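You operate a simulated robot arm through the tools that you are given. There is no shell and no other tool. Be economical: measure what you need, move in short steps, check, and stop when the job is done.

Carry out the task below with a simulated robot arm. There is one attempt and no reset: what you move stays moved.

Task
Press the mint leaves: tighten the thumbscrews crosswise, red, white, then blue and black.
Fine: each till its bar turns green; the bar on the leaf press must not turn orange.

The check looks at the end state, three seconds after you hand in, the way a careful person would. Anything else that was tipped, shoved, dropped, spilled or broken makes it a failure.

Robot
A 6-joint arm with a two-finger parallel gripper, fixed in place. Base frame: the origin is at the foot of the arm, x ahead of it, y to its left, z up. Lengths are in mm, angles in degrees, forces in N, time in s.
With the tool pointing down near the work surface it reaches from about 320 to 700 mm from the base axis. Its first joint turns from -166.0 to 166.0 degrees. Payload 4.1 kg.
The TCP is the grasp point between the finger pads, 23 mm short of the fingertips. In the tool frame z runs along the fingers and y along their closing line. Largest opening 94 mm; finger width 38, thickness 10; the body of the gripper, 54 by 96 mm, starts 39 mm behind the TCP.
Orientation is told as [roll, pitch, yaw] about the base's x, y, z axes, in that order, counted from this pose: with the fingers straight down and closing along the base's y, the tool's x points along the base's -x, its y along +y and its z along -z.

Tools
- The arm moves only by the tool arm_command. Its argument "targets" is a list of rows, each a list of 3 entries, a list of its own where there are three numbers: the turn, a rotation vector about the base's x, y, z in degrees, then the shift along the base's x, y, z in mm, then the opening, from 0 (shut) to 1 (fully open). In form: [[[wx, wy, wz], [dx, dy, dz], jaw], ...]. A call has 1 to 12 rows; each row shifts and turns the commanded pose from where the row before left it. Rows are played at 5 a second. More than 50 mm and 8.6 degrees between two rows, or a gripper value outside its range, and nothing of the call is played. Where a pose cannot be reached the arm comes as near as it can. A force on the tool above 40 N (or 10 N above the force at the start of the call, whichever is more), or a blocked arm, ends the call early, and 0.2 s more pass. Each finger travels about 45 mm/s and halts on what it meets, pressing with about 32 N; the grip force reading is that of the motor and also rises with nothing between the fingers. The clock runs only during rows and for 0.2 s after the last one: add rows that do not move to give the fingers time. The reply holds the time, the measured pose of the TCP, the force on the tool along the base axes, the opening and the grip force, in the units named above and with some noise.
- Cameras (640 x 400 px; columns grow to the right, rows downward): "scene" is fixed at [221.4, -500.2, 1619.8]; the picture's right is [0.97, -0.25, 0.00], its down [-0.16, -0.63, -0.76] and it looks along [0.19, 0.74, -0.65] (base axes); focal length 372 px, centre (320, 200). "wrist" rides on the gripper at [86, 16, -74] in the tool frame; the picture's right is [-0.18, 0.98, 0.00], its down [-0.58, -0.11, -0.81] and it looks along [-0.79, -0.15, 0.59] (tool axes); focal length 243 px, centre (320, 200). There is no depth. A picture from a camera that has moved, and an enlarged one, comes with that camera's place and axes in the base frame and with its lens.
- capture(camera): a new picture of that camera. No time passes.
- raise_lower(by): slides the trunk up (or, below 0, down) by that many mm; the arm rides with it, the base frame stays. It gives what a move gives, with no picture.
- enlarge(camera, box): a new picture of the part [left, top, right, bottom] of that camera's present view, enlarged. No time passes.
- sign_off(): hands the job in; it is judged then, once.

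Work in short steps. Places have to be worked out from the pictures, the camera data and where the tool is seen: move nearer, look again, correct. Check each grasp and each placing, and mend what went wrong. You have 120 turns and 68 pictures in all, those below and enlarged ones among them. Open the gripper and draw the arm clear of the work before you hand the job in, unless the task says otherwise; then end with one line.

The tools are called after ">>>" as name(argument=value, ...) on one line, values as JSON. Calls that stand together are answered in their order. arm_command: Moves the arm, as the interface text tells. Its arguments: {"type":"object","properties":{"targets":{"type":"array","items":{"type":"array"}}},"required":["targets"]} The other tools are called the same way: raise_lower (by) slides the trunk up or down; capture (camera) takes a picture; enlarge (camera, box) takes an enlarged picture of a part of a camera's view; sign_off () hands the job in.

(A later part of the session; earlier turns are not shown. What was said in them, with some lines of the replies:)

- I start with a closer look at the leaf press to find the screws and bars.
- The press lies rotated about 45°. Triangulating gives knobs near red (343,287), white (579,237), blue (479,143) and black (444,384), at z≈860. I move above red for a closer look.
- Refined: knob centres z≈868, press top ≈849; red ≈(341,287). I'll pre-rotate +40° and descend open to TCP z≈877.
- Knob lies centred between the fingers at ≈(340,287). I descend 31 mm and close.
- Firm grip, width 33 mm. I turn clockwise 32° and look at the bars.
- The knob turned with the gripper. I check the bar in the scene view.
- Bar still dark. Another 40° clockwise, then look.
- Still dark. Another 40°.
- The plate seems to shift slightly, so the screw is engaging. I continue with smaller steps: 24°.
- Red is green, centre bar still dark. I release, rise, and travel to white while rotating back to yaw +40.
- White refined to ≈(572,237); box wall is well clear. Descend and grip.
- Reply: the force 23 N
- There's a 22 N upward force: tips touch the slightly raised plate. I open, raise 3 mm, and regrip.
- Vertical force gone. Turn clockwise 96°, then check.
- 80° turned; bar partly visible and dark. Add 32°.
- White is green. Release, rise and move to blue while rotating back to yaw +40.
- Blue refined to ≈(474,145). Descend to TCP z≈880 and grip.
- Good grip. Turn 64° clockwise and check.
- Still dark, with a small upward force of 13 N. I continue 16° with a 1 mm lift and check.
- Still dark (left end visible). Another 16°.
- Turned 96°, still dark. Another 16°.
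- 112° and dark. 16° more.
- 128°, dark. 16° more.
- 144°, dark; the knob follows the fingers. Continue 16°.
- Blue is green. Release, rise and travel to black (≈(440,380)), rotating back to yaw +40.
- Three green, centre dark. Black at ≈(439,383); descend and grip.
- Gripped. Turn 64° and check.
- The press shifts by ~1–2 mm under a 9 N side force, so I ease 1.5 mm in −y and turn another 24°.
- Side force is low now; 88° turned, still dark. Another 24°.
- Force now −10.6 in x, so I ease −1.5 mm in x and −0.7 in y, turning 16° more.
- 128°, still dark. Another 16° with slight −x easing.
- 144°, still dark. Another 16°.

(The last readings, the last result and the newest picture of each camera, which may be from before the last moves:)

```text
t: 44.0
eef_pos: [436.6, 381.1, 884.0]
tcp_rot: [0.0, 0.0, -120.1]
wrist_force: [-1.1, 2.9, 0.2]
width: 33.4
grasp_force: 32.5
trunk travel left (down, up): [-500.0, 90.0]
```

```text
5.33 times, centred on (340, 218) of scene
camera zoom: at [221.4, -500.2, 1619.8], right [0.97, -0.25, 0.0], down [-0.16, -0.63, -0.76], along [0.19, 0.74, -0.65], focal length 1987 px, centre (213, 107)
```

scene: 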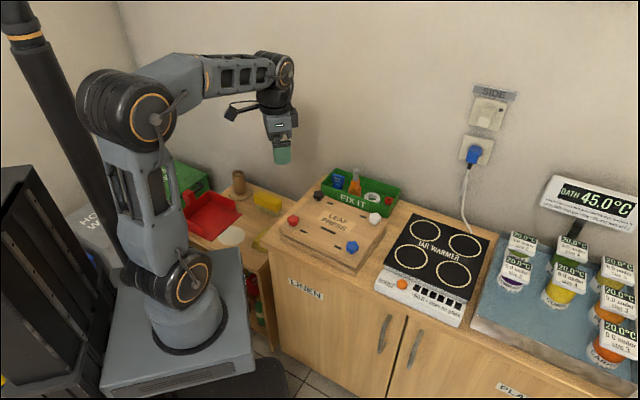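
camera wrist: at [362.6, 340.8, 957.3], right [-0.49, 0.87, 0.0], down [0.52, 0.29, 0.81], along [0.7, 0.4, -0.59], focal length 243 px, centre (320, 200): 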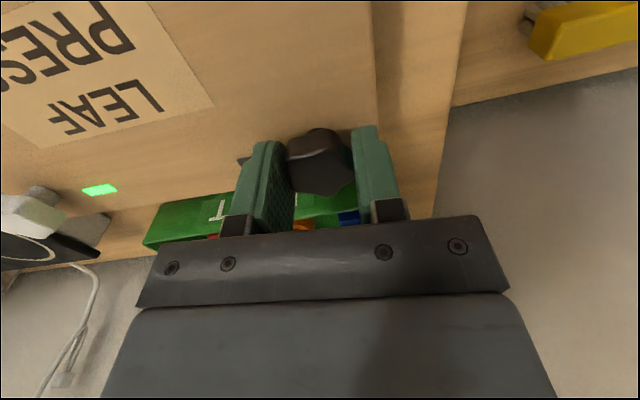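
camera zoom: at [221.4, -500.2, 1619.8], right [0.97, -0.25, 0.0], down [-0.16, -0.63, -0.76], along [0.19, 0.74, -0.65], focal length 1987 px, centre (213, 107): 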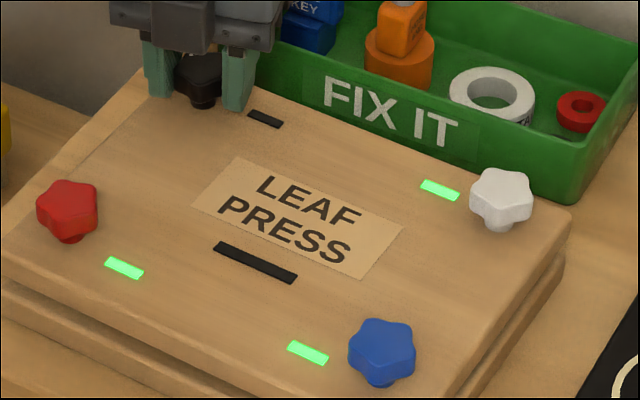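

160°, still dark, and the wrist is nearing an unknown joint limit. I open, rotate back 72° (knob symmetry) and regrip.

>>> arm_command(targets=[[[0, 0, 0], [0, 0, 0], 0.7], [[0, 0, 0], [0, 0, 0], 0.7], [[0, 0, 0], [0, 0, 0], 0.7], [[0, 0, 8], [0, 0, 0], 0.7], [[0, 0, 8], [0, 0, 0], 0.7], [[0, 0, 8], [0, 0, 0], 0.7], [[0, 0, 8], [0, 0, 0], 0.7], [[0, 0, 8], [0, 0, 0], 0.7], [[0, 0, 8], [0, 0, 0], 0.7], [[0, 0, 8], [0, 0, 0], 0.7], [[0, 0, 8], [0, 0, 0], 0.7], [[0, 0, 8], [0, 0, 0], 0.7]])

>>> enlarge(camera="scene", box=[280, 180, 400, 255])

>>> capture(camera="wrist")

```text
t: 46.6
eef_pos: [437.7, 382.9, 884.9]
tcp_rot: [0.0, 0.0, -47.9]
wrist_force: [-0.3, -0.5, -0.1]
width: 65.7
grasp_force: 0.1
trunk travel left (down, up): [-500.0, 90.0]
```

```text
5.33 times, centred on (340, 218) of scene
camera zoom: at [221.4, -500.2, 1619.8], right [0.97, -0.25, 0.0], down [-0.16, -0.63, -0.76], along [0.19, 0.74, -0.65], focal length 1987 px, centre (213, 107)
```

zoom: 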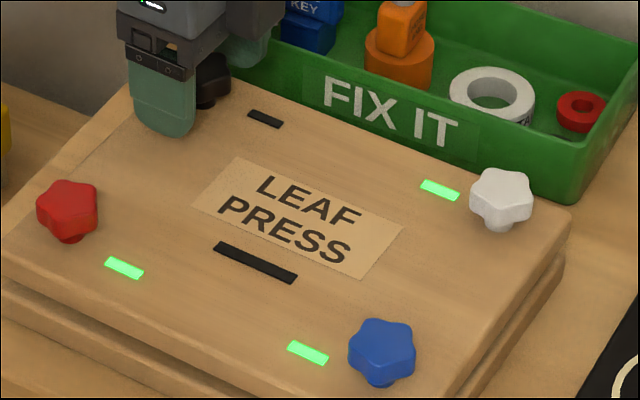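

```text
28 pictures are left
camera wrist: at [390.9, 457.3, 957.4], right [0.85, 0.52, 0.0], down [0.31, -0.5, 0.81], along [0.42, -0.69, -0.59], focal length 243 px, centre (320, 200)
```

wrist: 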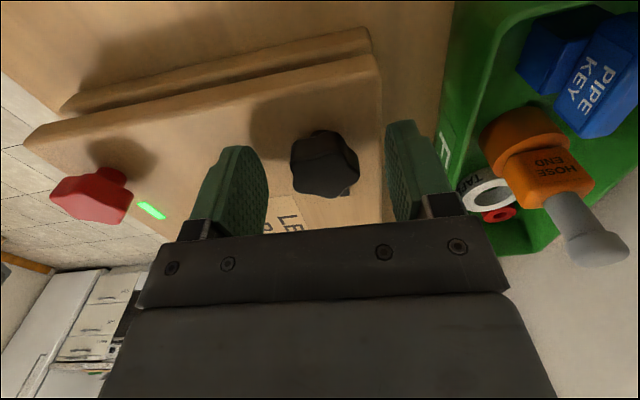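

Knob is centred. Lower 2 mm and close.

>>> arm_command(targets=[[[0, 0, 0], [0, 0, -2], 0.7], [[0, 0, 0], [0, 0, 0], 0.2], [[0, 0, 0], [0, 0, 0], 0.2], [[0, 0, 0], [0, 0, 0], 0.2], [[0, 0, 0], [0, 0, 0], 0.2], [[0, 0, -8], [0, 0, 0], 0.2], [[0, 0, -8], [0, 0, 0], 0.2]])

>>> enlarge(camera="scene", box=[280, 180, 400, 255])

```text
t: 48.2
eef_pos: [437.2, 383.4, 881.7]
tcp_rot: [0.1, 0.0, -63.9]
wrist_force: [5.4, 8.4, 6.5]
width: 34.1
grasp_force: 32.0
trunk travel left (down, up): [-500.0, 90.0]
```

```text
5.33 times, centred on (340, 218) of scene
camera zoom: at [221.4, -500.2, 1619.8], right [0.97, -0.25, 0.0], down [-0.16, -0.63, -0.76], along [0.19, 0.74, -0.65], focal length 1987 px, centre (213, 107)
```

zoom: 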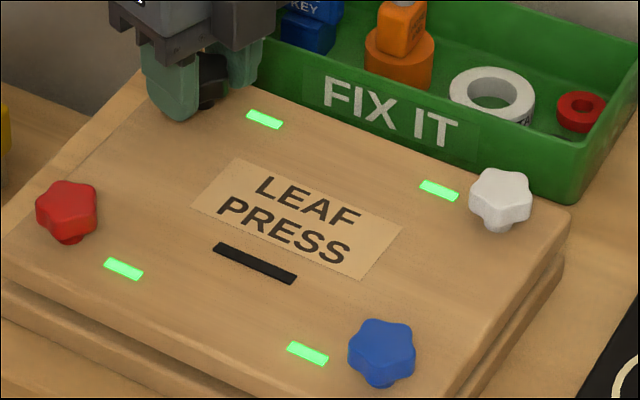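

All four bars are green and the centre bar stays dark. Release, rise and draw clear.

>>> arm_command(targets=[[[0, 0, 0], [0, 0, 0], 0.7], [[0, 0, 0], [0, 0, 0], 0.7], [[0, 0, 0], [0, 0, 0], 0.7], [[0, 0, 0], [0, 0, 40], 0.7], [[0, 0, 0], [0, 0, 45], 0.8], [[0, 0, 0], [-20, -20, 45], 1], [[0, 0, 0], [-30, -30, 40], 1], [[0, 0, 0], [-30, -30, 30], 1], [[0, 0, 0], [-30, -30, 20], 1], [[0, 0, 0], [0, 0, 0], 1]])

>>> enlarge(camera="scene", box=[280, 180, 400, 255])

>>> capture(camera="scene")

```text
refused: row 6 steps farther than a row can; nothing moved
```

```text
5.33 times, centred on (340, 218) of scene
camera zoom: at [221.4, -500.2, 1619.8], right [0.97, -0.25, 0.0], down [-0.16, -0.63, -0.76], along [0.19, 0.74, -0.65], focal length 1987 px, centre (213, 107)
```

zoom: 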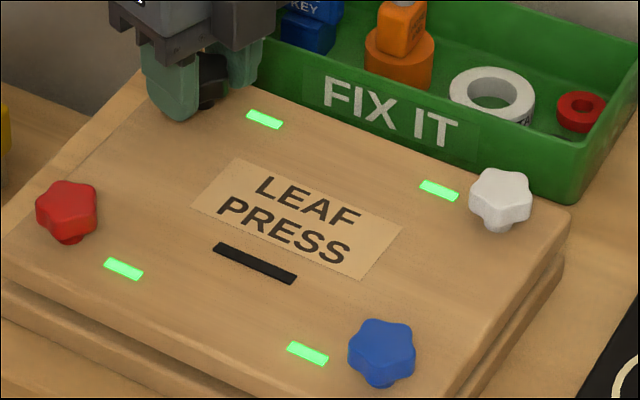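

```text
25 pictures are left
```

scene: 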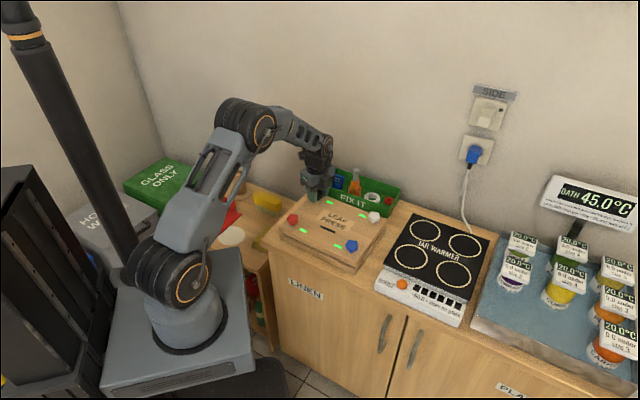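

One row was too long, so nothing moved; I repeat with shorter rows.

>>> arm_command(targets=[[[0, 0, 0], [0, 0, 0], 0.7], [[0, 0, 0], [0, 0, 0], 0.7], [[0, 0, 0], [0, 0, 0], 0.7], [[0, 0, 0], [0, 0, 40], 0.7], [[0, 0, 0], [0, 0, 40], 0.7], [[0, 0, 0], [0, 0, 40], 1], [[0, 0, 0], [-20, -20, 30], 1], [[0, 0, 0], [-20, -20, 30], 1], [[0, 0, 0], [-20, -20, 20], 1], [[0, 0, 0], [-20, -20, 0], 1], [[0, 0, 0], [0, 0, 0], 1]])

>>> enlarge(camera="scene", box=[260, 150, 420, 280])

```text
t: 50.6
eef_pos: [355.3, 303.6, 1083.4]
tcp_rot: [0.0, 0.0, -64.0]
wrist_force: [0.0, -0.3, 0.0]
width: 94.1
grasp_force: 0.0
trunk travel left (down, up): [-500.0, 90.0]
```

```text
3.08 times, centred on (340, 215) of scene
camera zoom: at [221.4, -500.2, 1619.8], right [0.97, -0.25, 0.0], down [-0.16, -0.63, -0.76], along [0.19, 0.74, -0.65], focal length 1146 px, centre (258, 154)
```

zoom: 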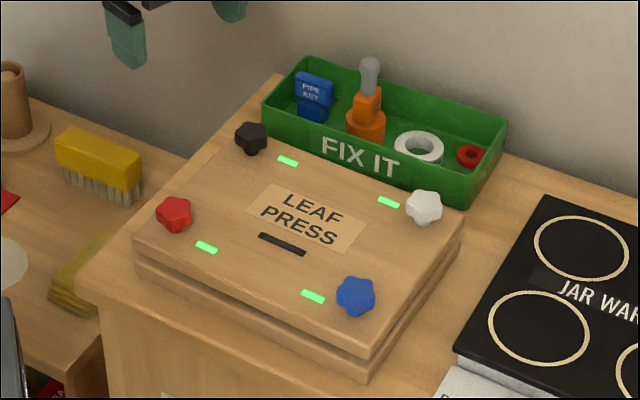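

All four bars are green, the centre bar is dark, nothing else is disturbed and the arm is clear. Handing in.

>>> sign_off()

```text
The job is handed in.
```

I tightened the thumbscrews in the order red, white, blue, black: all four bars are green, the leaf press bar never turned orange, and the only other change is that the press slid about 2 mm while I was turning black.
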